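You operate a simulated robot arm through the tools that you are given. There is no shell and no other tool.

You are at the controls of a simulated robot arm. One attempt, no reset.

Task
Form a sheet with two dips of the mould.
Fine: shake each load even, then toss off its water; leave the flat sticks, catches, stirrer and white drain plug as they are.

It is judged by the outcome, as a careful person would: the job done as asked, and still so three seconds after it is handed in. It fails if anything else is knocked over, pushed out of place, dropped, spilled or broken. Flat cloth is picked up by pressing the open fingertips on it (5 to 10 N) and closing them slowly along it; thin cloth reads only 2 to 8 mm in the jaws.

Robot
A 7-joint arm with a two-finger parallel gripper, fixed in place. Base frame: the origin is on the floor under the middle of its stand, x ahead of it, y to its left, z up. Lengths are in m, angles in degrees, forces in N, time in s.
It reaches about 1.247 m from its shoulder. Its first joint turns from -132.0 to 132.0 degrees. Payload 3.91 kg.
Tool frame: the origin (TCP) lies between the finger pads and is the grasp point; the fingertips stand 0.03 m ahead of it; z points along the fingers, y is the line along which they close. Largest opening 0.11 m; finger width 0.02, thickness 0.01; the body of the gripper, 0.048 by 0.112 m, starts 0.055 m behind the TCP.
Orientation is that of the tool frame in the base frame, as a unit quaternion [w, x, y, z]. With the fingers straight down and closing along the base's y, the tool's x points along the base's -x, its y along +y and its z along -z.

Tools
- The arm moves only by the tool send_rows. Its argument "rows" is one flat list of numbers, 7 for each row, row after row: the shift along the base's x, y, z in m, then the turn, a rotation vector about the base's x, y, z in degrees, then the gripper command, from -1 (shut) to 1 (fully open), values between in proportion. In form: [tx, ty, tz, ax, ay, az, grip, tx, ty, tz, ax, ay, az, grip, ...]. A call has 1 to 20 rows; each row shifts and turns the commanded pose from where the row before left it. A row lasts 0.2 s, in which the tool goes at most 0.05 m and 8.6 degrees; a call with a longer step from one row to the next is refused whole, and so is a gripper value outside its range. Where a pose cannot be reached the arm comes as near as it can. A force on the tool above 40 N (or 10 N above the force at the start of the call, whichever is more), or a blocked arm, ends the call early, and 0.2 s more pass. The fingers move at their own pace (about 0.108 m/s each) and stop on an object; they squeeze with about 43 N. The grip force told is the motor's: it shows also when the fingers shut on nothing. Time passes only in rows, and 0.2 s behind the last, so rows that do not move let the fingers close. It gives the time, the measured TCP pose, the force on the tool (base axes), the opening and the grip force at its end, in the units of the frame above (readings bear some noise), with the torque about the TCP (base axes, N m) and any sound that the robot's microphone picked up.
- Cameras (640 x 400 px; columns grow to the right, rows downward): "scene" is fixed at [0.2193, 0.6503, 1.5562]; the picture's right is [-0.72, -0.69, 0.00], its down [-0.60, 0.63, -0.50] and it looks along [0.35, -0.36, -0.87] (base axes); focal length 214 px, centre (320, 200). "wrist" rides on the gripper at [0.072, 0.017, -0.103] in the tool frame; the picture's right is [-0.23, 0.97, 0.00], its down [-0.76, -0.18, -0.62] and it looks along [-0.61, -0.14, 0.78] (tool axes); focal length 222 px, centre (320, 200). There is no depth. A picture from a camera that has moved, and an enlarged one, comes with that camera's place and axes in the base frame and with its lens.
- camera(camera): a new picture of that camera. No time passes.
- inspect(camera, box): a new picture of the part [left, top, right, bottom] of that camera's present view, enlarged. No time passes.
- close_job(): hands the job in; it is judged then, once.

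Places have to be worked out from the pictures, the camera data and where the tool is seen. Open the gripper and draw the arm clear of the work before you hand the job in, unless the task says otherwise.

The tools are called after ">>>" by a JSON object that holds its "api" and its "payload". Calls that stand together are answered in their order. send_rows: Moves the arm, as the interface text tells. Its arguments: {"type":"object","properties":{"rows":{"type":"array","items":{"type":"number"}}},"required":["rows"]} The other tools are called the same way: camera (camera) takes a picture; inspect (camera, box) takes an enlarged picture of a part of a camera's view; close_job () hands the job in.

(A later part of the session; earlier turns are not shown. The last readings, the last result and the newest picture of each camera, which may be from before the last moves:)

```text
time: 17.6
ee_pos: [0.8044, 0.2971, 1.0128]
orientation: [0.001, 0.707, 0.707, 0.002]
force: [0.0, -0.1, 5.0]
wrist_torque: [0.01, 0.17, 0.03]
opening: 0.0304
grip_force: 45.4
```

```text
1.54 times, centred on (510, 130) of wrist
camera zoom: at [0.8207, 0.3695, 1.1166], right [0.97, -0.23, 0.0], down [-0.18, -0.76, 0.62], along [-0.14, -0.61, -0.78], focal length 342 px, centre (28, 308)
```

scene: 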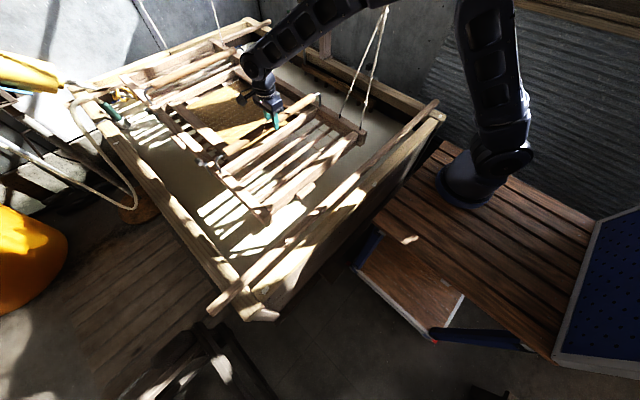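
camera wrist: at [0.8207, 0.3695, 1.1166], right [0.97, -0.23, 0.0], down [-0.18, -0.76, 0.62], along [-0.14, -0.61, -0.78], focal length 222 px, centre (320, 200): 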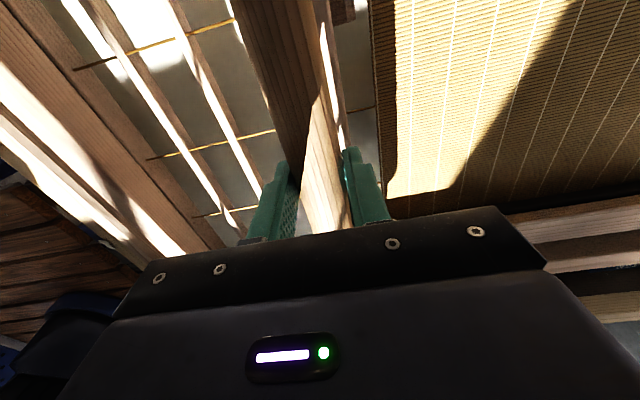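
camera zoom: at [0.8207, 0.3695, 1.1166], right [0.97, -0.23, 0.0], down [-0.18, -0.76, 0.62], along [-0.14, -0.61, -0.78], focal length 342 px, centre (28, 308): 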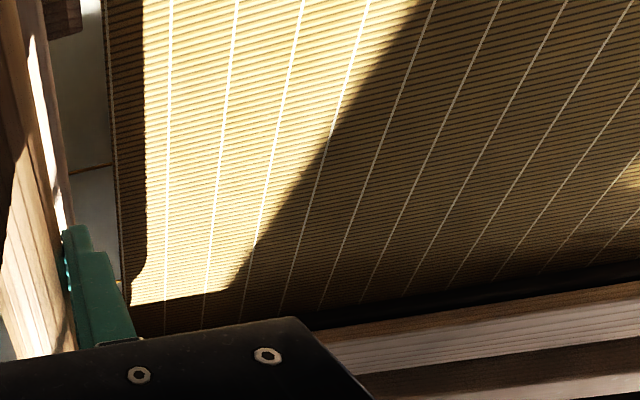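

The white shaft with a yellow coil (the stirrer) lies very close to the left rail's far end, and a stick crosses the far end, so I need accurate clearances before dipping. I'll return the mould to rest, let go and get better views.

>>> {"api": "send_rows", "payload": {"rows": [0, 0, 0.011, 0, 0, 0, -1, 0, 0, 0.011, 0, 0, 0, -1, 0, 0, 0, 0, 0, 0, -1, 0, 0, 0, 0, 0, 0, -0.3, 0, 0, 0, 0, 0, 0, 0.2, 0, 0, 0, 0, 0, 0, 1, 0, 0, 0.02, 0, 0, 0, 1, 0, 0, 0.04, 0, 0, 0, 1, 0, 0, 0.04, 0, 0, 0, 1, 0, 0, 0.04, 0, 0, 0, 1, 0, 0, 0.04, 0, 0, 0, 1, 0, 0, 0.04, 0, 0, 0, 1]}}

>>> {"api": "camera", "payload": {"camera": "scene"}}

```text
time: 20.2
ee_pos: [0.8035, 0.2965, 1.2556]
orientation: [0.0, 0.707, 0.708, 0.0]
force: [0.6, 0.2, 0.3]
wrist_torque: [0.0, 0.0, -0.01]
opening: 0.1099
grip_force: 0.1
```

```text
taken
```

scene: 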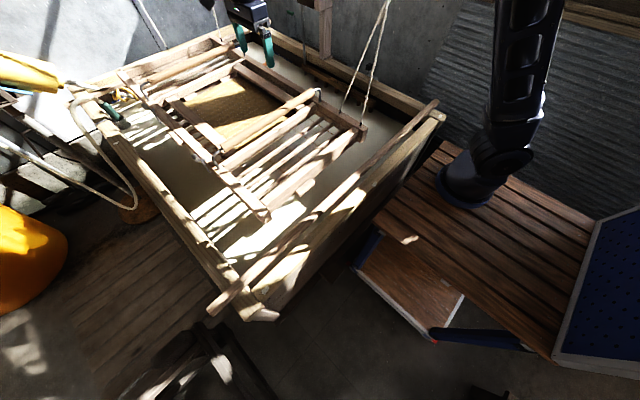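

>>> {"api": "send_rows", "payload": {"rows": [0.005, 0.014, 0.02, 0, 0, 8.2, 1, 0.005, 0.014, 0.02, 0, 0, 8.2, 1, 0.005, 0.014, 0.02, 0, 0, 8.2, 1, 0.005, 0.014, 0.02, 0, 0, 8.2, 1, 0.005, 0.014, 0.02, 0, 0, 8.2, 1, 0.005, 0.014, 0.01, 0, 0, 8.2, 1, 0.005, 0.014, 0.01, 0, 0, 8.2, 1, 0.005, 0.014, 0.01, 0, 0, 8.2, 1, 0.005, 0.014, 0.01, 0, 0, 8.2, 1, 0.005, 0.014, 0, 0, 0, 8.2, 1, 0.005, 0.014, 0, 0, 0, 8, 1, 0.01, 0, 0, 0, -8, 0, 1, 0.01, 0, 0, 0, -8, 0, 1, 0.01, 0, 0, 0, -8, 0, 1]}}

>>> {"api": "camera", "payload": {"camera": "wrist"}}

```text
time: 23.2
ee_pos: [0.8872, 0.4431, 1.3942]
orientation: [0.209, 0.034, 0.977, 0.009]
force: [0.4, 0.5, -0.6]
wrist_torque: [0.01, 0.0, -0.04]
opening: 0.1099
grip_force: 0.0
out of reach, approached as far as the arm can: row 11
```

```text
taken
camera wrist: at [0.7796, 0.4647, 1.46], right [0.27, 0.96, 0.12], down [0.43, -0.23, 0.87], along [0.86, -0.18, -0.47], focal length 222 px, centre (320, 200)
```

wrist: 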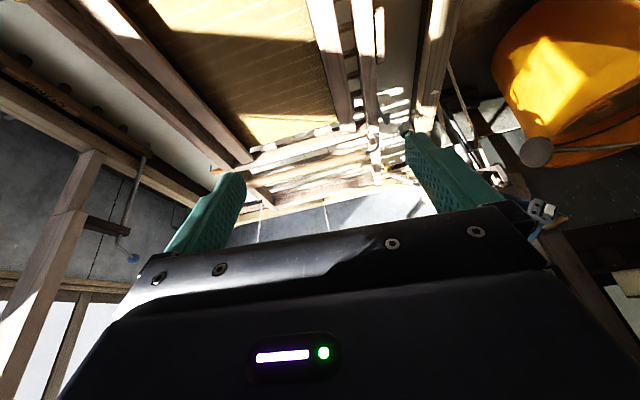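

>>> {"api": "inspect", "payload": {"camera": "wrist", "box": [340, 80, 440, 200]}}

>>> {"api": "inspect", "payload": {"camera": "wrist", "box": [190, 100, 350, 220]}}

>>> {"api": "inspect", "payload": {"camera": "wrist", "box": [320, 0, 440, 120]}}

```text
3.33 times, centred on (390, 140) of wrist
camera zoom: at [0.7796, 0.4647, 1.46], right [0.27, 0.96, 0.12], down [0.43, -0.23, 0.87], along [0.86, -0.18, -0.47], focal length 740 px, centre (87, 400)
```

zoom: 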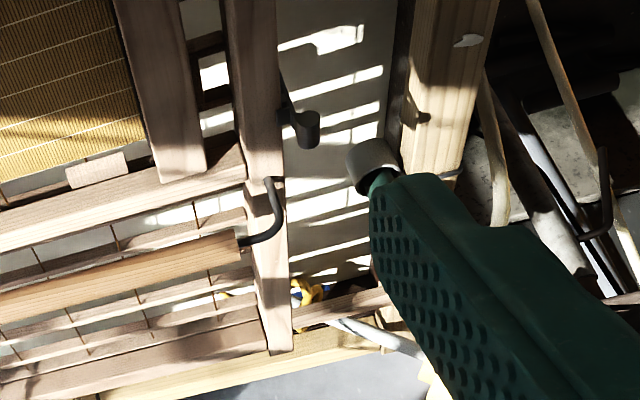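

```text
3.33 times, centred on (270, 160) of wrist
camera zoom: at [0.7796, 0.4647, 1.46], right [0.27, 0.96, 0.12], down [0.43, -0.23, 0.87], along [0.86, -0.18, -0.47], focal length 740 px, centre (487, 333)
```

zoom: 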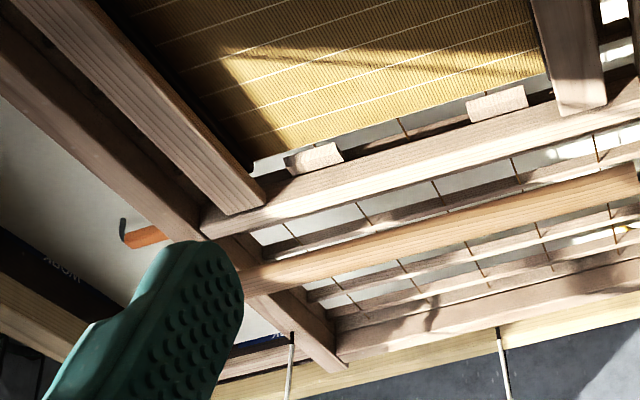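

```text
3.33 times, centred on (380, 60) of wrist
camera zoom: at [0.7796, 0.4647, 1.46], right [0.27, 0.96, 0.12], down [0.43, -0.23, 0.87], along [0.86, -0.18, -0.47], focal length 740 px, centre (120, 667)
```

zoom: 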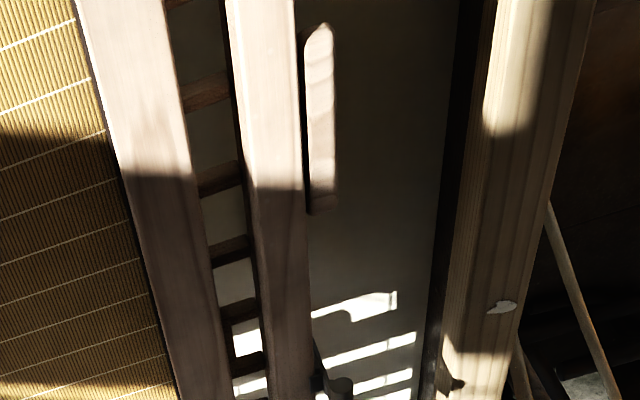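

Triangulating: rim top z≈0.88, far stick face x≈1.706, mould far end x≈1.698 with the stirrer tip near (1.69, 0.57, 0.80). So I should carry the mould about −0.035 m in x and −0.05 m in y before dipping. I'll go back to the handle.

>>> {"api": "send_rows", "payload": {"rows": [-0.008, -0.013, -0.005, 0, 8, 0, 1, -0.008, -0.013, -0.005, 0, 8, 0, 1, -0.008, -0.013, -0.005, 0, 8, 0, 1, -0.007, -0.013, -0.012, 0, 0, -7.8, 1, -0.007, -0.013, -0.012, 0, 0, -7.8, 1, -0.007, -0.013, -0.012, 0, 0, -7.8, 1, -0.007, -0.013, -0.012, 0, 0, -7.8, 1, -0.007, -0.013, -0.012, 0, 0, -7.8, 1, -0.007, -0.013, -0.012, 0, 0, -7.8, 1, -0.007, -0.013, -0.012, 0, 0, -7.8, 1, -0.005, -0.013, -0.012, 0, 0, -7.8, 1, -0.005, -0.003, -0.012, 0, 0, -7.8, 1, 0, 0, -0.012, 0, 0, -7.8, 1, 0, 0, -0.012, 0, 0, -7.8, 1]}}

```text
time: 26.2
ee_pos: [0.803, 0.2952, 1.246]
orientation: [0.001, 0.706, 0.708, 0.001]
force: [-0.8, 0.4, -0.7]
wrist_torque: [0.0, -0.02, 0.02]
opening: 0.1099
grip_force: 0.0
```

>>> {"api": "send_rows", "payload": {"rows": [0, 0, -0.045, 0, 0, 0, 1, 0, 0, -0.045, 0, 0, 0, 1, 0, 0, -0.045, 0, 0, 0, 1, 0.0005, 0, -0.03, 0, 0, 0, 1, 0, 0, -0.03, 0, 0, 0, 1, 0, 0, -0.017, 0, 0, 0, 1, 0, 0, 0, 0, 0, 0, 0.2]}}

>>> {"api": "camera", "payload": {"camera": "wrist"}}

```text
time: 27.8
ee_pos: [0.8041, 0.2965, 1.0354]
orientation: [0.001, 0.706, 0.709, 0.001]
force: [-0.4, -0.7, -0.6]
wrist_torque: [-0.01, -0.01, 0.02]
opening: 0.0657
grip_force: 0.1
```

```text
taken
camera wrist: at [0.8196, 0.3682, 1.14], right [0.97, -0.22, 0.0], down [-0.18, -0.76, 0.62], along [-0.14, -0.61, -0.78], focal length 222 px, centre (320, 200)
```

wrist: 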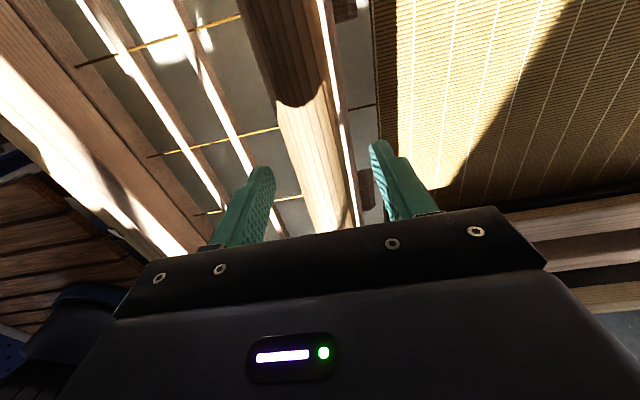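

The rod is centred between the pads. I'll close on it, then lift it 4 cm to feel the load going up.

>>> {"api": "send_rows", "payload": {"rows": [0, 0, 0, 0, 0, 0, -0.3, 0, 0, 0, 0, 0, 0, -0.6, 0, 0, 0, 0, 0, 0, -1, 0, 0, 0, 0, 0, 0, -1, 0, 0, 0, 0, 0, 0, -1]}}

>>> {"api": "send_rows", "payload": {"rows": [0, 0, 0.01, 0, 0, 0, -1, 0, 0, 0.015, 0, 0, 0, -1, 0, 0, 0.015, 0, 0, 0, -1, 0, 0, 0, 0, 0, 0, -1]}}

>>> {"api": "camera", "payload": {"camera": "scene"}}

>>> {"api": "camera", "payload": {"camera": "wrist"}}

```text
time: 29.0
ee_pos: [0.8038, 0.2942, 1.0369]
orientation: [0.001, 0.706, 0.709, 0.001]
force: [0.0, -0.6, -3.0]
wrist_torque: [0.05, 0.02, -0.19]
opening: 0.0307
grip_force: 45.3
```

```text
time: 29.6
ee_pos: [0.8015, 0.2953, 1.0554]
orientation: [0.0, 0.706, 0.708, -0.001]
force: [1.1, 0.8, -10.7]
wrist_torque: [0.22, 0.22, -0.06]
opening: 0.0306
grip_force: 44.6
stopped in row 3: the force on the tool passed its limit at 118 N (the readings are from after the stop); the commanded pose is now the measured one
```

```text
taken
```

scene: 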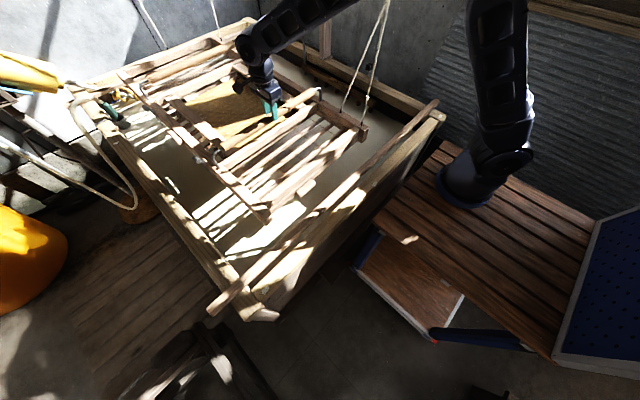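

```text
taken
camera wrist: at [0.8184, 0.3686, 1.1585], right [0.97, -0.23, 0.0], down [-0.17, -0.76, 0.63], along [-0.14, -0.61, -0.78], focal length 222 px, centre (320, 200)
```

wrist: 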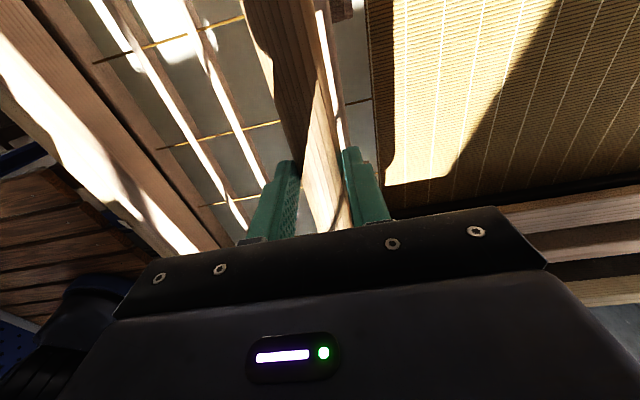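

Lifting met something stiff (118 N spike) at only +2 cm. I'll stop here and look closely for a snag before doing anything else.

>>> {"api": "inspect", "payload": {"camera": "scene", "box": [80, 40, 240, 160]}}

>>> {"api": "inspect", "payload": {"camera": "scene", "box": [180, 60, 340, 180]}}

>>> {"api": "inspect", "payload": {"camera": "scene", "box": [130, 0, 258, 80]}}

>>> {"api": "send_rows", "payload": {"rows": [0, 0, 0, 0, 0, 0, -1]}}

```text
3.33 times, centred on (160, 100) of scene
camera zoom: at [0.2193, 0.6503, 1.5562], right [-0.72, -0.69, 0.0], down [-0.6, 0.63, -0.5], along [0.35, -0.36, -0.87], focal length 715 px, centre (853, 533)
```

zoom: 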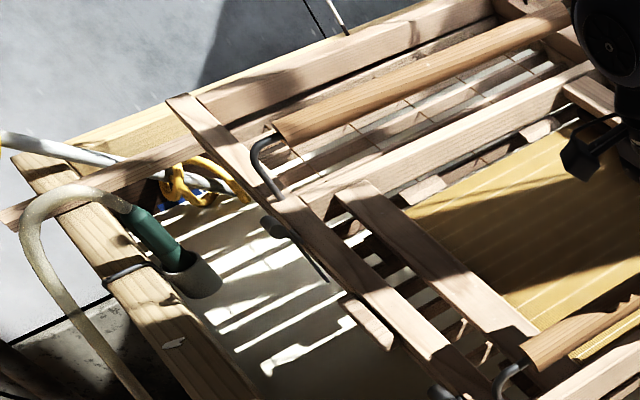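

```text
3.33 times, centred on (260, 120) of scene
camera zoom: at [0.2193, 0.6503, 1.5562], right [-0.72, -0.69, 0.0], down [-0.6, 0.63, -0.5], along [0.35, -0.36, -0.87], focal length 715 px, centre (520, 467)
```

zoom: 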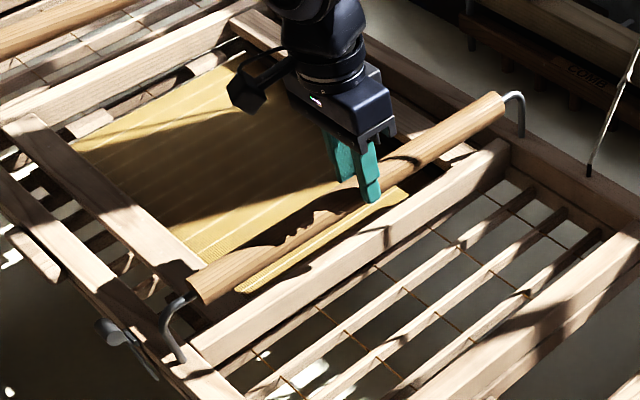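

```text
5.00 times, centred on (194, 40) of scene
camera zoom: at [0.2193, 0.6503, 1.5562], right [-0.72, -0.69, 0.0], down [-0.6, 0.63, -0.5], along [0.35, -0.36, -0.87], focal length 1072 px, centre (950, 1000)
```

zoom: 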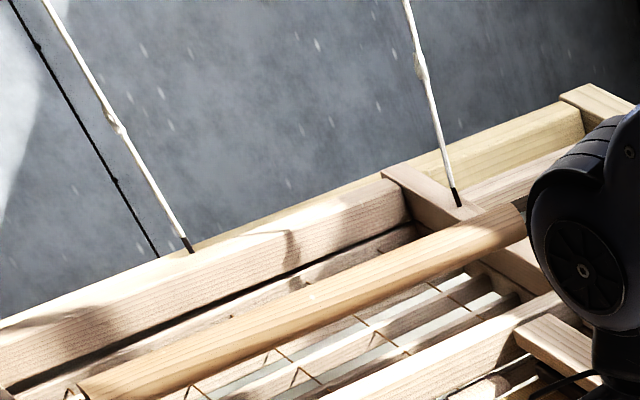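

```text
time: 30.0
ee_pos: [0.8019, 0.2954, 1.0553]
orientation: [0.001, 0.707, 0.707, -0.002]
force: [-0.6, -1.0, -14.9]
wrist_torque: [0.11, 0.11, -0.23]
opening: 0.0307
grip_force: 45.2
```

>>> {"api": "inspect", "payload": {"camera": "scene", "box": [230, 160, 326, 230]}}

>>> {"api": "inspect", "payload": {"camera": "scene", "box": [300, 20, 396, 150]}}

>>> {"api": "inspect", "payload": {"camera": "scene", "box": [180, 130, 260, 190]}}

```text
5.71 times, centred on (278, 195) of scene
camera zoom: at [0.2193, 0.6503, 1.5562], right [-0.72, -0.69, 0.0], down [-0.6, 0.63, -0.5], along [0.35, -0.36, -0.87], focal length 1226 px, centre (560, 229)
```

zoom: 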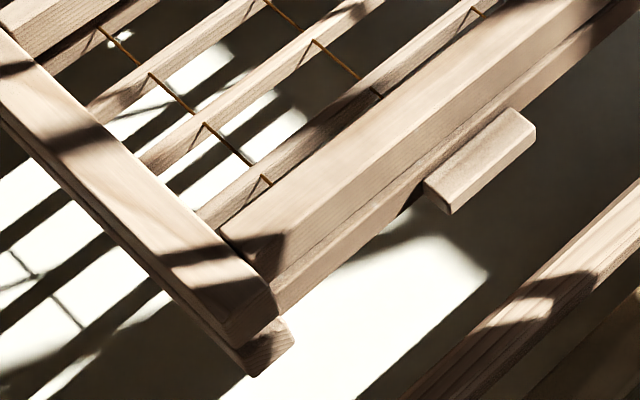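

```text
3.08 times, centred on (348, 85) of scene
camera zoom: at [0.2193, 0.6503, 1.5562], right [-0.72, -0.69, 0.0], down [-0.6, 0.63, -0.5], along [0.35, -0.36, -0.87], focal length 660 px, centre (234, 554)
```

zoom: 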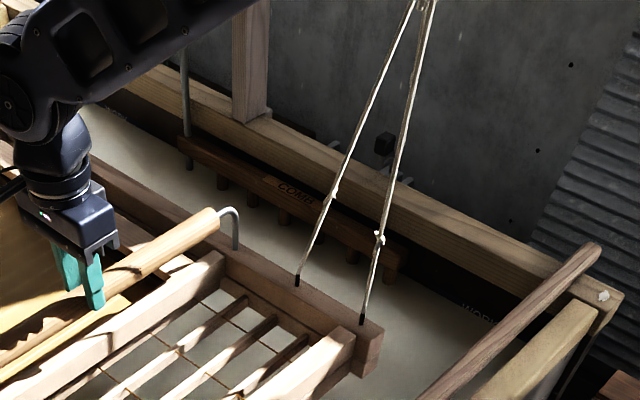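

```text
6.67 times, centred on (220, 160) of scene
camera zoom: at [0.2193, 0.6503, 1.5562], right [-0.72, -0.69, 0.0], down [-0.6, 0.63, -0.5], along [0.35, -0.36, -0.87], focal length 1430 px, centre (987, 467)
```

zoom: 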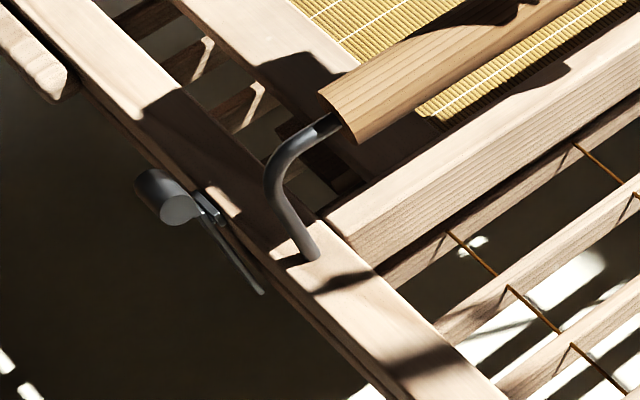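

The gap between upper and lower frames has opened slightly and the catch side shifted, so I should not keep pulling here. I'll ease back down to the rest height and compare.

>>> {"api": "send_rows", "payload": {"rows": [0, 0, -0.005, 0, 0, 0, -1, 0, 0, -0.005, 0, 0, 0, -1, 0, 0, -0.005, 0, 0, 0, -1, 0, 0, -0.003, 0, 0, 0, -1, 0, 0, 0, 0, 0, 0, -1]}}

>>> {"api": "inspect", "payload": {"camera": "scene", "box": [180, 130, 260, 190]}}

>>> {"api": "inspect", "payload": {"camera": "scene", "box": [130, 0, 258, 80]}}

>>> {"api": "inspect", "payload": {"camera": "scene", "box": [230, 160, 326, 230]}}

>>> {"api": "camera", "payload": {"camera": "wrist"}}

```text
time: 31.2
ee_pos: [0.8014, 0.2962, 1.0383]
orientation: [0.001, 0.706, 0.708, -0.001]
force: [0.9, 0.2, 6.4]
wrist_torque: [-0.03, -0.04, -0.04]
opening: 0.0307
grip_force: 45.4
```

```text
6.67 times, centred on (220, 160) of scene
camera zoom: at [0.2193, 0.6503, 1.5562], right [-0.72, -0.69, 0.0], down [-0.6, 0.63, -0.5], along [0.35, -0.36, -0.87], focal length 1430 px, centre (987, 467)
```

zoom: 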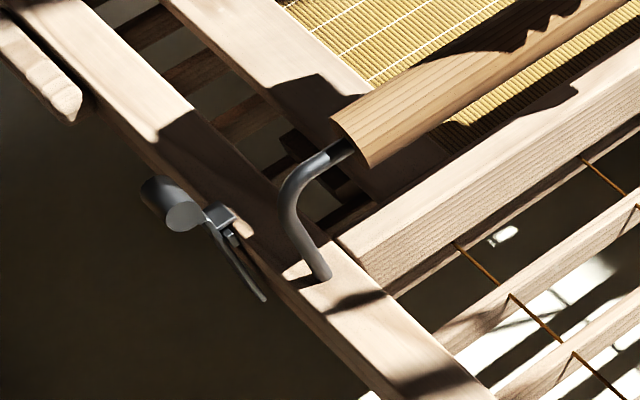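

```text
5.00 times, centred on (194, 40) of scene
camera zoom: at [0.2193, 0.6503, 1.5562], right [-0.72, -0.69, 0.0], down [-0.6, 0.63, -0.5], along [0.35, -0.36, -0.87], focal length 1072 px, centre (950, 1000)
```

zoom: 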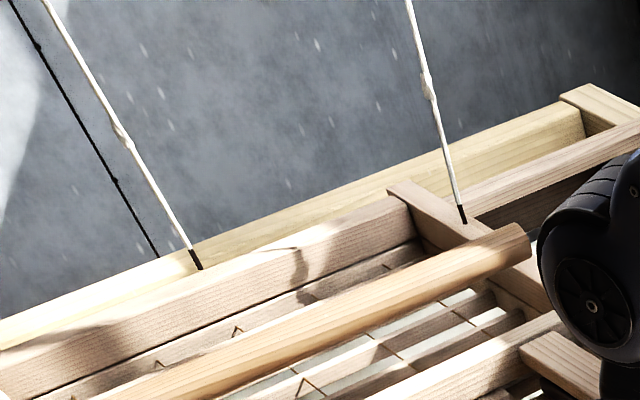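

```text
5.71 times, centred on (278, 195) of scene
camera zoom: at [0.2193, 0.6503, 1.5562], right [-0.72, -0.69, 0.0], down [-0.6, 0.63, -0.5], along [0.35, -0.36, -0.87], focal length 1226 px, centre (560, 229)
```

zoom: 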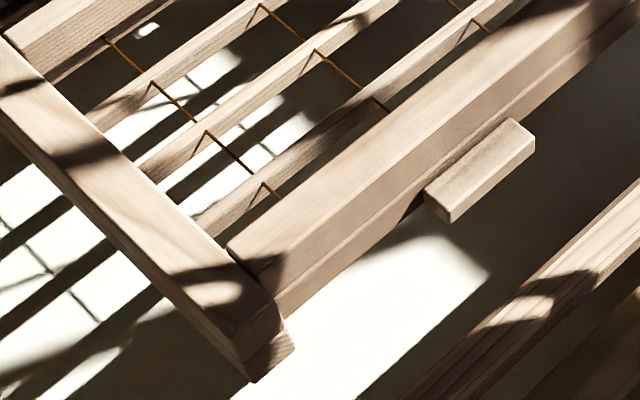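

```text
taken
camera wrist: at [0.8182, 0.3692, 1.1414], right [0.97, -0.22, 0.0], down [-0.18, -0.76, 0.63], along [-0.14, -0.61, -0.78], focal length 222 px, centre (320, 200)
```

wrist: 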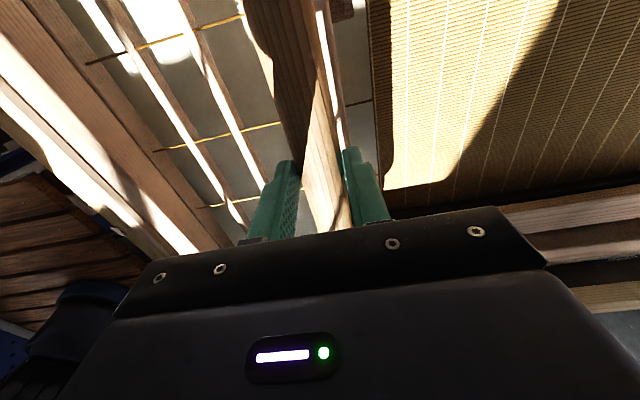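

The rod slipped about 2 cm down in the pads when the lift was blocked; the frames are closed again and the catch looks unchanged. I'll unload, re-open and re-grip with the rod properly centred.

>>> {"api": "send_rows", "payload": {"rows": [0, 0, 0.006, 0, 0, 0, -1, 0, 0, 0.003, 0, 0, 0, -1, 0, 0, 0, 0, 0, 0, -1]}}

>>> {"api": "send_rows", "payload": {"rows": [0, 0, 0, 0, 0, 0, -0.4, 0, 0, 0, 0, 0, 0, 0, 0, 0, 0, 0, 0, 0, 0.4, 0, 0, 0, 0, 0, 0, 0.4, 0, 0, 0, 0, 0, 0, 0.4]}}

>>> {"api": "camera", "payload": {"camera": "wrist"}}

>>> {"api": "inspect", "payload": {"camera": "scene", "box": [180, 130, 260, 190]}}

>>> {"api": "inspect", "payload": {"camera": "scene", "box": [120, 0, 440, 200]}}

```text
time: 32.0
ee_pos: [0.8013, 0.2961, 1.0472]
orientation: [0.001, 0.707, 0.707, -0.001]
force: [0.8, 0.1, 5.6]
wrist_torque: [-0.04, -0.08, -0.14]
opening: 0.0307
grip_force: 45.3
```

```text
time: 33.2
ee_pos: [0.8016, 0.2966, 1.0473]
orientation: [0.001, 0.706, 0.708, -0.002]
force: [0.5, 0.5, -0.3]
wrist_torque: [0.03, 0.03, 0.01]
opening: 0.077
grip_force: 0.1
```

```text
taken
camera wrist: at [0.8183, 0.3694, 1.1501], right [0.97, -0.22, 0.0], down [-0.18, -0.76, 0.63], along [-0.14, -0.61, -0.78], focal length 222 px, centre (320, 200)
```

wrist: 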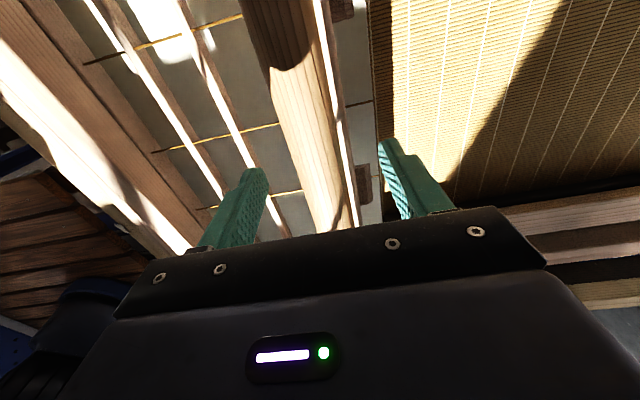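

```text
6.67 times, centred on (220, 160) of scene
camera zoom: at [0.2193, 0.6503, 1.5562], right [-0.72, -0.69, 0.0], down [-0.6, 0.63, -0.5], along [0.35, -0.36, -0.87], focal length 1430 px, centre (987, 467)
```

zoom: 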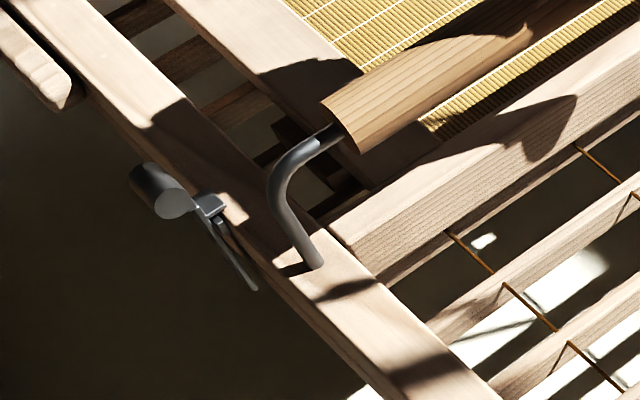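

```text
2.00 times, centred on (280, 100) of scene
camera zoom: at [0.2193, 0.6503, 1.5562], right [-0.72, -0.69, 0.0], down [-0.6, 0.63, -0.5], along [0.35, -0.36, -0.87], focal length 429 px, centre (400, 400)
```

zoom: 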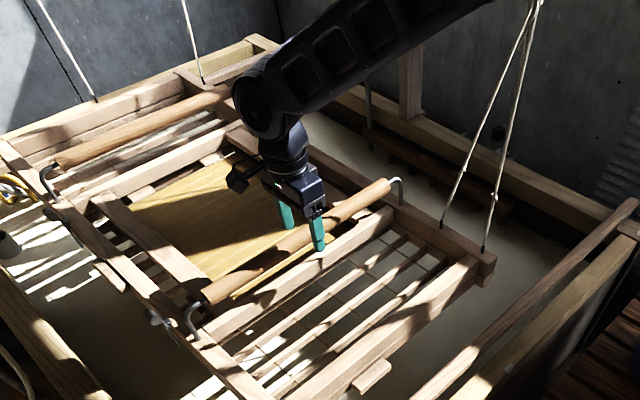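

The mould is back at its rest position, rod axis about z≈1.031. I'll re-grip with the rod at the pad centre and then probe upward very slowly.

>>> {"api": "send_rows", "payload": {"rows": [0, 0, -0.008, 0, 0, 0, 0.4, 0, 0, -0.008, 0, 0, 0, 0, 0, 0, 0, 0, 0, 0, -0.35, 0, 0, 0, 0, 0, 0, -0.6, 0, 0, 0, 0, 0, 0, -1, 0, 0, 0, 0, 0, 0, -1]}}

>>> {"api": "send_rows", "payload": {"rows": [0, 0, 0.002, 0, 0, 0, -1, 0, 0, 0.002, 0, 0, 0, -1]}}

>>> {"api": "send_rows", "payload": {"rows": [0, 0, 0.002, 0, 0, 0, -1, 0, 0, 0.002, 0, 0, 0, -1]}}

```text
time: 34.6
ee_pos: [0.8024, 0.2946, 1.0314]
orientation: [0.002, 0.706, 0.708, -0.001]
force: [-0.1, -0.2, -0.6]
wrist_torque: [0.06, -0.02, -0.19]
opening: 0.0305
grip_force: 45.1
```

```text
time: 35.2
ee_pos: [0.802, 0.2964, 1.0359]
orientation: [0.001, 0.707, 0.708, -0.003]
force: [0.4, -0.7, -3.1]
wrist_torque: [0.1, 0.1, -0.19]
opening: 0.0305
grip_force: 45.4
```

```text
time: 35.8
ee_pos: [0.8027, 0.2953, 1.0373]
orientation: [0.001, 0.705, 0.709, -0.003]
force: [0.7, 0.5, -23.9]
wrist_torque: [0.2, -0.1, -0.1]
opening: 0.0306
grip_force: 45.0
```

There is a firm top stop at handle z≈1.036, so the rest height is the upper limit of travel. I'll back off 1.5 cm below it and probe the sideways freedom toward −x and −y gently.

>>> {"api": "send_rows", "payload": {"rows": [0, 0, -0.008, 0, 0, 0, -1, 0, 0, -0.008, 0, 0, 0, -1, 0, 0, 0, 0, 0, 0, -1]}}

>>> {"api": "send_rows", "payload": {"rows": [-0.005, 0, 0, 0, 0, 0, -1, -0.005, 0, 0, 0, 0, 0, -1, 0, 0, 0, 0, 0, 0, -1]}}

>>> {"api": "send_rows", "payload": {"rows": [0, -0.005, 0, 0, 0, 0, -1, 0, -0.005, 0, 0, 0, 0, -1, 0, 0, 0, 0, 0, 0, -1]}}

>>> {"api": "camera", "payload": {"camera": "scene"}}

```text
time: 36.6
ee_pos: [0.8019, 0.295, 1.0242]
orientation: [0.001, 0.707, 0.707, -0.001]
force: [0.4, -0.6, 4.6]
wrist_torque: [0.05, -0.31, -0.17]
opening: 0.0307
grip_force: 45.3
```

```text
time: 37.4
ee_pos: [0.7911, 0.2952, 1.0232]
orientation: [0.002, 0.707, 0.708, 0.0]
force: [1.7, -0.1, 4.0]
wrist_torque: [0.01, 0.0, -0.1]
opening: 0.0307
grip_force: 45.5
```

```text
time: 38.2
ee_pos: [0.7937, 0.284, 1.0234]
orientation: [0.002, 0.706, 0.708, -0.001]
force: [-0.5, 0.2, 5.2]
wrist_torque: [0.03, 0.0, -0.16]
opening: 0.0307
grip_force: 45.4
```

```text
taken
```

scene: 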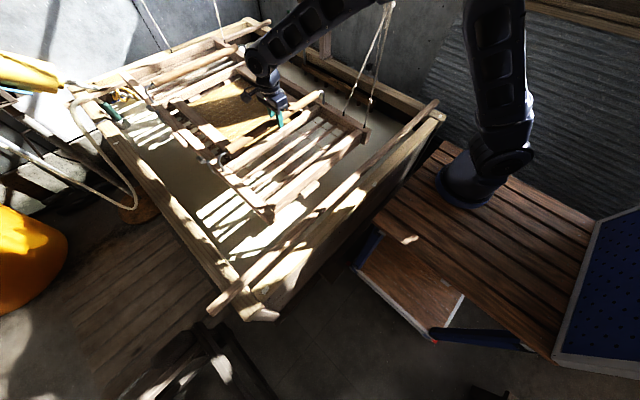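

Sideways motion is free with only small forces. I'll complete the shift (x −0.025, y −0.04) and check the far end follows without yawing.

>>> {"api": "send_rows", "payload": {"rows": [-0.008, -0.013, 0, 0, 0, 0, -1, -0.008, -0.013, 0, 0, 0, 0, -1, -0.008, -0.013, 0, 0, 0, 0, -1, 0, 0, 0, 0, 0, 0, -1]}}

>>> {"api": "inspect", "payload": {"camera": "scene", "box": [80, 0, 400, 200]}}

>>> {"api": "inspect", "payload": {"camera": "scene", "box": [80, 60, 160, 110]}}

>>> {"api": "inspect", "payload": {"camera": "scene", "box": [196, 16, 276, 66]}}

```text
time: 39.0
ee_pos: [0.7754, 0.2495, 1.0269]
orientation: [0.005, 0.707, 0.707, 0.004]
force: [12.6, 2.3, 4.5]
wrist_torque: [0.29, -0.59, -0.2]
opening: 0.0306
grip_force: 45.0
stopped in row 3: the force on the tool passed its limit at 53 N (the readings are from after the stop); the commanded pose is now the measured one
```

```text
2.00 times, centred on (240, 100) of scene
camera zoom: at [0.2193, 0.6503, 1.5562], right [-0.72, -0.69, 0.0], down [-0.6, 0.63, -0.5], along [0.35, -0.36, -0.87], focal length 429 px, centre (480, 400)
```

zoom: 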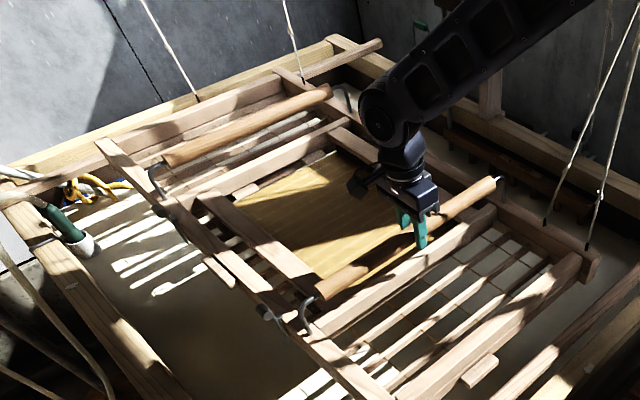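

```text
8.00 times, centred on (120, 85) of scene
camera zoom: at [0.2193, 0.6503, 1.5562], right [-0.72, -0.69, 0.0], down [-0.6, 0.63, -0.5], along [0.35, -0.36, -0.87], focal length 1716 px, centre (1920, 1120)
```

zoom: 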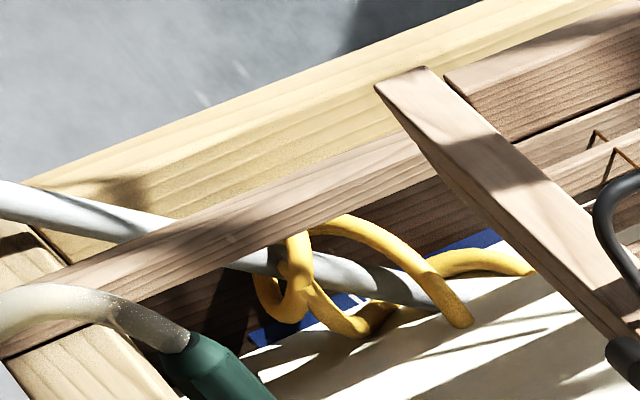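

```text
8.00 times, centred on (236, 41) of scene
camera zoom: at [0.2193, 0.6503, 1.5562], right [-0.72, -0.69, 0.0], down [-0.6, 0.63, -0.5], along [0.35, -0.36, -0.87], focal length 1716 px, centre (992, 1472)
```

zoom: 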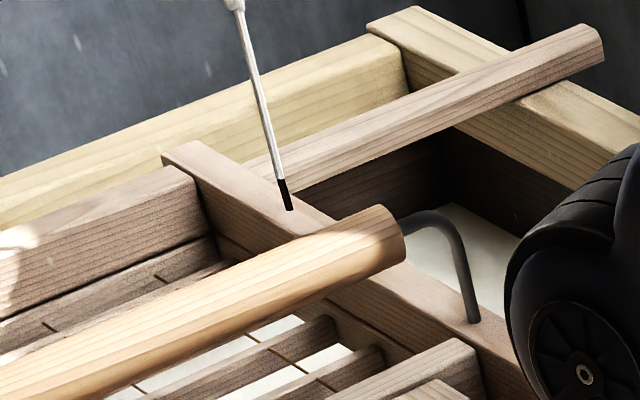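

A stop in x appears at about −2.7 cm; that is enough clearance from the far stick. I'll ease 7 mm off that stop and then test whether tilting the gripper pitches the mould.

>>> {"api": "send_rows", "payload": {"rows": [0.004, 0, -0.002, 0, 0, 0, -1, 0.003, 0, -0.002, 0, 0, 0, -1, 0, 0, 0, 0, 0, 0, -1]}}

>>> {"api": "send_rows", "payload": {"rows": [0, 0, 0, 0, -3, 0, -1, 0, 0, 0, 0, -3, 0, -1, 0, 0, 0, 0, 0, 0, -1]}}

>>> {"api": "inspect", "payload": {"camera": "scene", "box": [80, 0, 400, 200]}}

>>> {"api": "camera", "payload": {"camera": "wrist"}}

```text
time: 39.8
ee_pos: [0.7811, 0.249, 1.0216]
orientation: [0.004, 0.707, 0.707, 0.003]
force: [1.9, 2.2, 6.1]
wrist_torque: [0.28, 0.04, 0.1]
opening: 0.0306
grip_force: 45.3
```

```text
time: 40.6
ee_pos: [0.7802, 0.2482, 1.0225]
orientation: [0.042, 0.706, 0.706, 0.04]
force: [2.0, 2.2, 4.9]
wrist_torque: [0.24, -0.29, 0.17]
opening: 0.0304
grip_force: 44.6
```

```text
2.00 times, centred on (240, 100) of scene
camera zoom: at [0.2193, 0.6503, 1.5562], right [-0.72, -0.69, 0.0], down [-0.6, 0.63, -0.5], along [0.35, -0.36, -0.87], focal length 429 px, centre (480, 400)
```

zoom: 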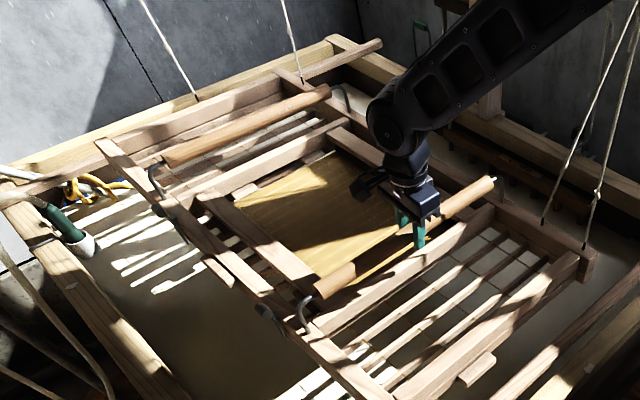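

```text
taken
camera wrist: at [0.7852, 0.3215, 1.1269], right [0.97, -0.23, 0.11], down [-0.25, -0.76, 0.6], along [-0.05, -0.61, -0.79], focal length 222 px, centre (320, 200)
```

wrist: 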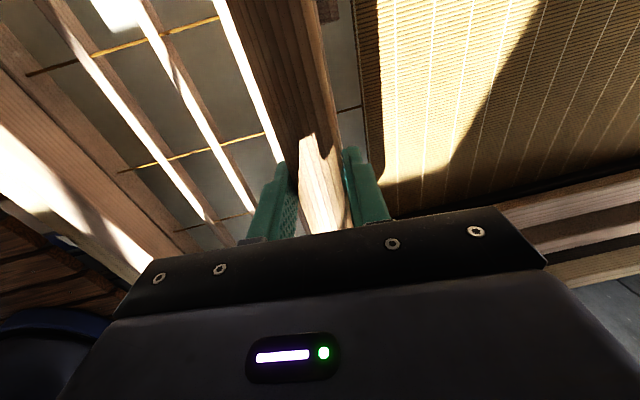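

The rod just turns in the pads and the mould stays level, so it will not pitch from gripper twist alone. I'll set the gripper straight again and slowly map the free range in x so I know how far I can shake.

>>> {"api": "send_rows", "payload": {"rows": [0, 0, 0, 0, 3, 0, -1, 0, 0, 0, 0, 3, 0, -1, -0.002, 0, 0, 0, 0, 0, -1, -0.002, 0, 0, 0, 0, 0, -1]}}

>>> {"api": "send_rows", "payload": {"rows": [-0.002, 0, 0, 0, 0, 0, -1, -0.002, 0, 0, 0, 0, 0, -1]}}

>>> {"api": "send_rows", "payload": {"rows": [0.008, 0, 0, 0, 0, 0, -1, 0.01, 0, 0, 0, 0, 0, -1, 0.01, 0, 0, 0, 0, 0, -1, 0, 0, 0, 0, 0, 0, -1]}}

```text
time: 41.6
ee_pos: [0.7775, 0.2476, 1.0218]
orientation: [0.004, 0.707, 0.707, 0.003]
force: [3.1, 1.9, 5.7]
wrist_torque: [0.27, 0.13, -0.05]
opening: 0.0308
grip_force: 45.2
```

```text
time: 42.2
ee_pos: [0.7749, 0.2483, 1.0214]
orientation: [0.005, 0.707, 0.707, 0.004]
force: [27.5, 1.8, 5.9]
wrist_torque: [0.15, -0.17, 0.29]
opening: 0.0306
grip_force: 44.9
```

```text
time: 43.2
ee_pos: [0.8008, 0.2487, 1.0215]
orientation: [0.004, 0.707, 0.707, 0.002]
force: [-0.6, 2.1, 5.0]
wrist_torque: [0.15, 0.36, -0.1]
opening: 0.0305
grip_force: 45.5
```

Free x travel is about ±2.6 cm around x=0.802 with hard stops, and the mould is lightly pressed up against its top stop. Before dipping I want to see how it's hung overhead, so I'll put it back at rest, release and look up.

>>> {"api": "send_rows", "payload": {"rows": [0, 0.012, 0, 0, 0, 0, -1, 0, 0.012, 0, 0, 0, 0, -1, 0, 0.012, 0, 0, 0, 0, -1, 0.001, 0.011, 0.004, 0, 0, 0, -1, 0, 0, 0.005, 0, 0, 0, -1, 0, 0, 0, 0, 0, 0, -1, 0, 0, 0, 0, 0, 0, -0.3, 0, 0, 0, 0, 0, 0, 0.3, 0, 0, 0, 0, 0, 0, 1]}}

>>> {"api": "inspect", "payload": {"camera": "scene", "box": [80, 0, 400, 200]}}

```text
time: 45.2
ee_pos: [0.8026, 0.2947, 1.0306]
orientation: [0.004, 0.707, 0.707, 0.002]
force: [0.8, 0.5, -0.4]
wrist_torque: [0.03, 0.02, 0.04]
opening: 0.1099
grip_force: 0.1
```

```text
2.00 times, centred on (240, 100) of scene
camera zoom: at [0.2193, 0.6503, 1.5562], right [-0.72, -0.69, 0.0], down [-0.6, 0.63, -0.5], along [0.35, -0.36, -0.87], focal length 429 px, centre (480, 400)
```

zoom: 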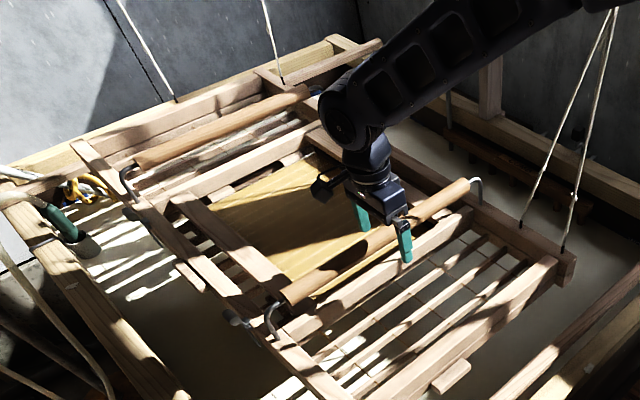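

>>> {"api": "send_rows", "payload": {"rows": [0, 0, 0.045, 0, 0, 0, 1, 0, 0, 0.045, 0, 0, 0, 1, 0, 0, 0.045, 0, 0, 0, 1, 0, 0, 0.045, 0, 0, 0, 1, 0, 0, 0.045, 0, 0, 0, 1, -0.03, 0, 0, 0, 0, 8.1, 1, -0.03, 0, 0, 0, 0, 8.1, 1, -0.03, 0, 0, 0, 0, 8.1, 1, -0.03, 0, 0, 0, 0, 8.1, 1, -0.03, 0, 0, 0, 0, 8.1, 1, -0.03, 0, 0, 0, 0, 8.1, 1, -0.03, 0, 0, 0, 0, 8.1, 1, -0.03, 0, 0, 0, 0, 8.1, 1, -0.03, 0, 0, 0, 0, 8.1, 1, -0.03, 0, 0, 0, 0, 8.1, 1, -0.02, 0, 0, 0, 0, 8.1, 1]}}

>>> {"api": "send_rows", "payload": {"rows": [0, 0, 0, 0, -8.2, 0, 1, 0, 0, 0, 0, -8.2, 0, 1, 0, 0, 0, 0, -8.2, 0, 1, 0, 0, 0, 0, -8.2, 0, 1, 0, 0, 0, 0, -8.2, 0, 1, 0, 0, 0, 0, -8.2, 0, 1, 0, 0, 0, 0, -8.2, 0, 1, 0, 0, 0, 0, -8.2, 0, 1, 0, 0, 0, 0, -8.2, 0, 1, 0, 0, 0, 0, -8.2, 0, 1]}}

>>> {"api": "camera", "payload": {"camera": "wrist"}}

```text
time: 48.6
ee_pos: [0.4804, 0.2955, 1.254]
orientation: [0.0, 0.007, 1.0, 0.005]
force: [0.2, 0.5, 0.2]
wrist_torque: [0.01, 0.05, 0.03]
opening: 0.1101
grip_force: 0.0
```

```text
time: 50.8
ee_pos: [0.4818, 0.2944, 1.2547]
orientation: [0.658, 0.003, 0.753, 0.009]
force: [-1.1, 0.3, 0.6]
wrist_torque: [-0.02, 0.02, -0.04]
opening: 0.1098
grip_force: 0.0
```

```text
taken
camera wrist: at [0.3686, 0.3122, 1.1982], right [0.02, 0.97, 0.24], down [-0.51, -0.2, 0.84], along [0.86, -0.14, 0.49], focal length 222 px, centre (320, 200)
```

wrist: 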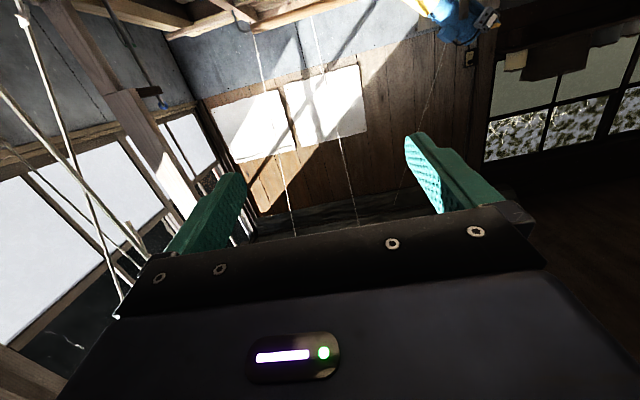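

>>> {"api": "inspect", "payload": {"camera": "wrist", "box": [0, 60, 240, 360]}}

>>> {"api": "inspect", "payload": {"camera": "wrist", "box": [180, 0, 500, 240]}}

```text
1.33 times, centred on (120, 210) of wrist
camera zoom: at [0.3686, 0.3122, 1.1982], right [0.02, 0.97, 0.24], down [-0.51, -0.2, 0.84], along [0.86, -0.14, 0.49], focal length 296 px, centre (587, 187)
```

zoom: 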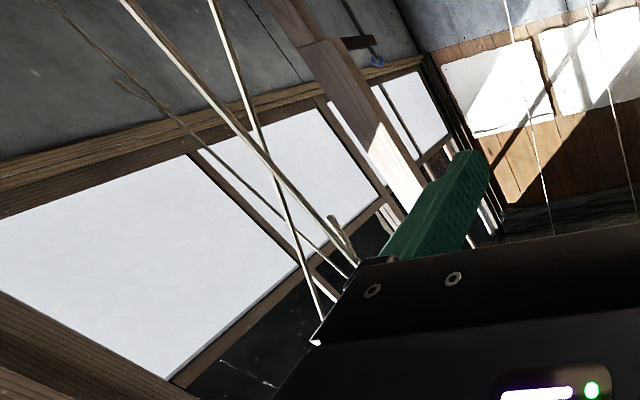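

```text
1.67 times, centred on (340, 120) of wrist
camera zoom: at [0.3686, 0.3122, 1.1982], right [0.02, 0.97, 0.24], down [-0.51, -0.2, 0.84], along [0.86, -0.14, 0.49], focal length 370 px, centre (287, 333)
```

zoom: 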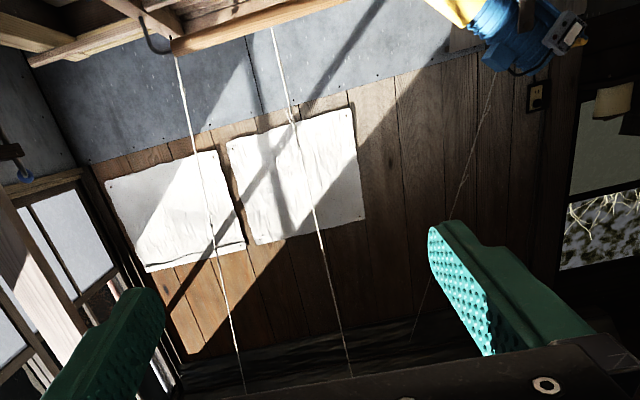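

The cords hang from bamboo pole tips overhead, so it's a sprung suspension. I'll return to the handle and proceed step by step, using readings, pictures and sounds as feedback.

>>> {"api": "send_rows", "payload": {"rows": [0, 0, 0, 0, 8.2, 0, 1, 0, 0, 0, 0, 8.2, 0, 1, 0, 0, 0, 0, 8.2, 0, 1, 0, 0, 0, 0, 8.2, 0, 1, 0, 0, 0, 0, 8.2, 0, 1, 0, 0, 0, 0, 8.2, 0, 1, 0, 0, 0, 0, 8.2, 0, 1, 0, 0, 0, 0, 8.2, 0, 1, 0, 0, 0, 0, 8.2, 0, 1, 0, 0, 0, 0, 8.2, 0, 1]}}

>>> {"api": "send_rows", "payload": {"rows": [0.03, 0, 0, 0, 0, -8.1, 1, 0.03, 0, 0, 0, 0, -8.1, 1, 0.03, 0, 0, 0, 0, -8.1, 1, 0.03, 0, 0, 0, 0, -8.1, 1, 0.03, 0, 0, 0, 0, -8.1, 1, 0.03, 0, 0, 0, 0, -8.1, 1, 0.03, 0, 0, 0, 0, -8.1, 1, 0.03, 0, 0, 0, 0, -8.1, 1, 0.03, 0, 0, 0, 0, -8.1, 1, 0.03, 0, 0, 0, 0, -8.1, 1, 0.021, 0, 0, 0, 0, -8.3, 1]}}

```text
time: 53.0
ee_pos: [0.4812, 0.2951, 1.2564]
orientation: [0.0, 0.007, 1.0, 0.005]
force: [0.1, -0.2, 1.2]
wrist_torque: [0.01, -0.03, -0.01]
opening: 0.11
grip_force: 0.1
```

```text
time: 55.4
ee_pos: [0.8022, 0.2961, 1.2577]
orientation: [0.003, 0.709, 0.706, 0.004]
force: [0.1, 0.6, 0.3]
wrist_torque: [-0.03, -0.02, 0.02]
opening: 0.1101
grip_force: 0.1
```

>>> {"api": "send_rows", "payload": {"rows": [0, 0, -0.045, 0, 0, 0, 1, 0, 0, -0.045, 0, 0, 0, 1, 0, 0, -0.045, 0, 0, 0, 1, 0, 0, -0.04, 0, 0, 0, 1, 0, 0, -0.03, 0, 0, 0, 1, 0, 0, -0.0225, 0, 0, 0, 1, 0, 0, 0, 0, 0, 0, 0.1, 0, 0, 0, 0, 0, 0, -0.35, 0, 0, 0, 0, 0, 0, -0.6, 0, 0, 0, 0, 0, 0, -1, 0, 0, 0, 0, 0, 0, -1]}}

>>> {"api": "inspect", "payload": {"camera": "scene", "box": [200, 40, 360, 190]}}

```text
time: 57.8
ee_pos: [0.8033, 0.2936, 1.0295]
orientation: [0.004, 0.708, 0.706, 0.003]
force: [-0.5, 0.5, -2.3]
wrist_torque: [0.1, 0.05, 0.34]
opening: 0.0307
grip_force: 45.4
```

```text
2.67 times, centred on (280, 115) of scene
camera zoom: at [0.2193, 0.6503, 1.5562], right [-0.72, -0.69, 0.0], down [-0.6, 0.63, -0.5], along [0.35, -0.36, -0.87], focal length 572 px, centre (427, 427)
```

zoom: 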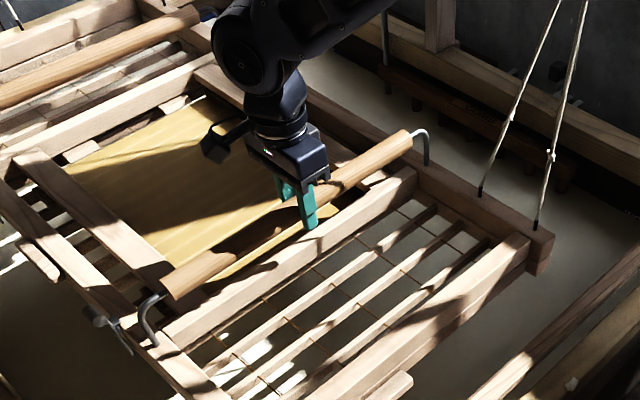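

Gripped again. I'll shift it −0.02 in x and −0.03 in y while lowering slowly to about 10 cm below rest, then look.

>>> {"api": "send_rows", "payload": {"rows": [0, 0, -0.008, 0, 0, 0, -1, -0.007, -0.01, -0.006, 0, 0, 0, -1, -0.007, -0.01, -0.006, 0, 0, 0, -1, -0.006, -0.01, -0.006, 0, 0, 0, -1, 0, 0, -0.012, 0, 0, 0, -1, 0, 0, -0.012, 0, 0, 0, -1, 0, 0, -0.012, 0, 0, 0, -1, 0, 0, -0.012, 0, 0, 0, -1, 0, 0, -0.012, 0, 0, 0, -1, 0, 0, -0.012, 0, 0, 0, -1, 0, 0, 0, 0, 0, 0, -1]}}

>>> {"api": "camera", "payload": {"camera": "scene"}}

>>> {"api": "inspect", "payload": {"camera": "scene", "box": [80, 0, 400, 200]}}

>>> {"api": "camera", "payload": {"camera": "wrist"}}

```text
time: 60.2
ee_pos: [0.7838, 0.2654, 0.9295]
orientation: [0.004, 0.708, 0.706, 0.003]
force: [1.3, 1.2, 7.0]
wrist_torque: [0.1, 0.2, 0.38]
opening: 0.0307
grip_force: 45.0
```

```text
taken
```

scene: 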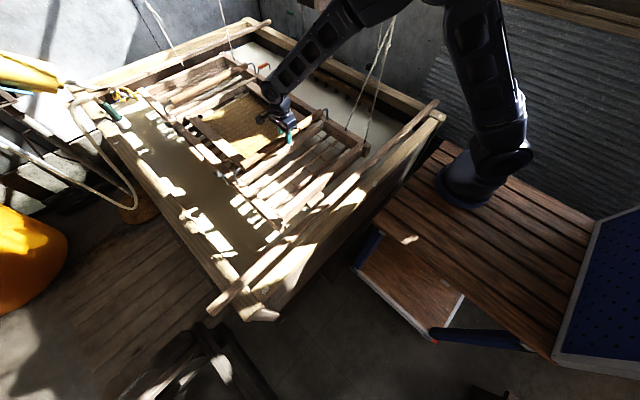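

```text
2.00 times, centred on (240, 100) of scene
camera zoom: at [0.2193, 0.6503, 1.5562], right [-0.72, -0.69, 0.0], down [-0.6, 0.63, -0.5], along [0.35, -0.36, -0.87], focal length 429 px, centre (480, 400)
```

zoom: 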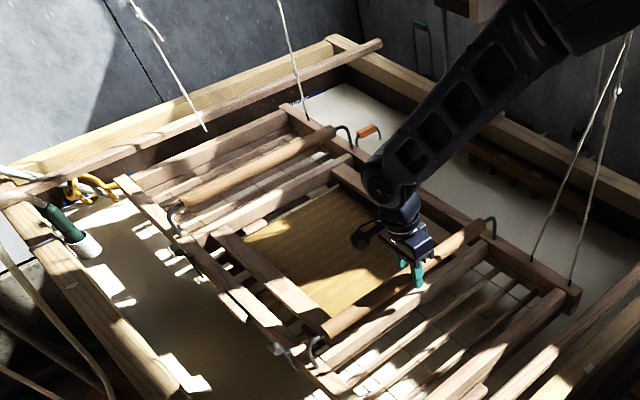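

```text
taken
camera wrist: at [0.7994, 0.3384, 1.034], right [0.97, -0.23, 0.01], down [-0.19, -0.76, 0.62], along [-0.14, -0.61, -0.78], focal length 222 px, centre (320, 200)
```

wrist: 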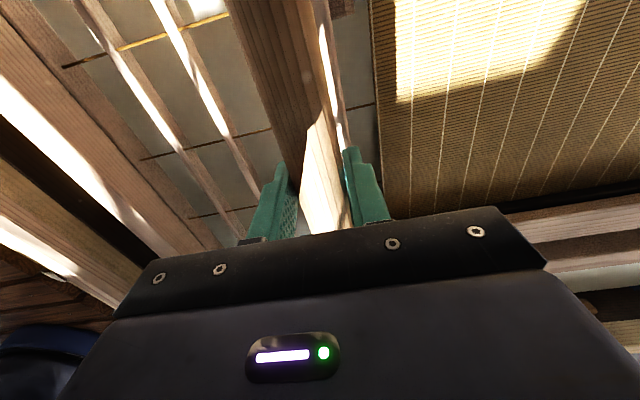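

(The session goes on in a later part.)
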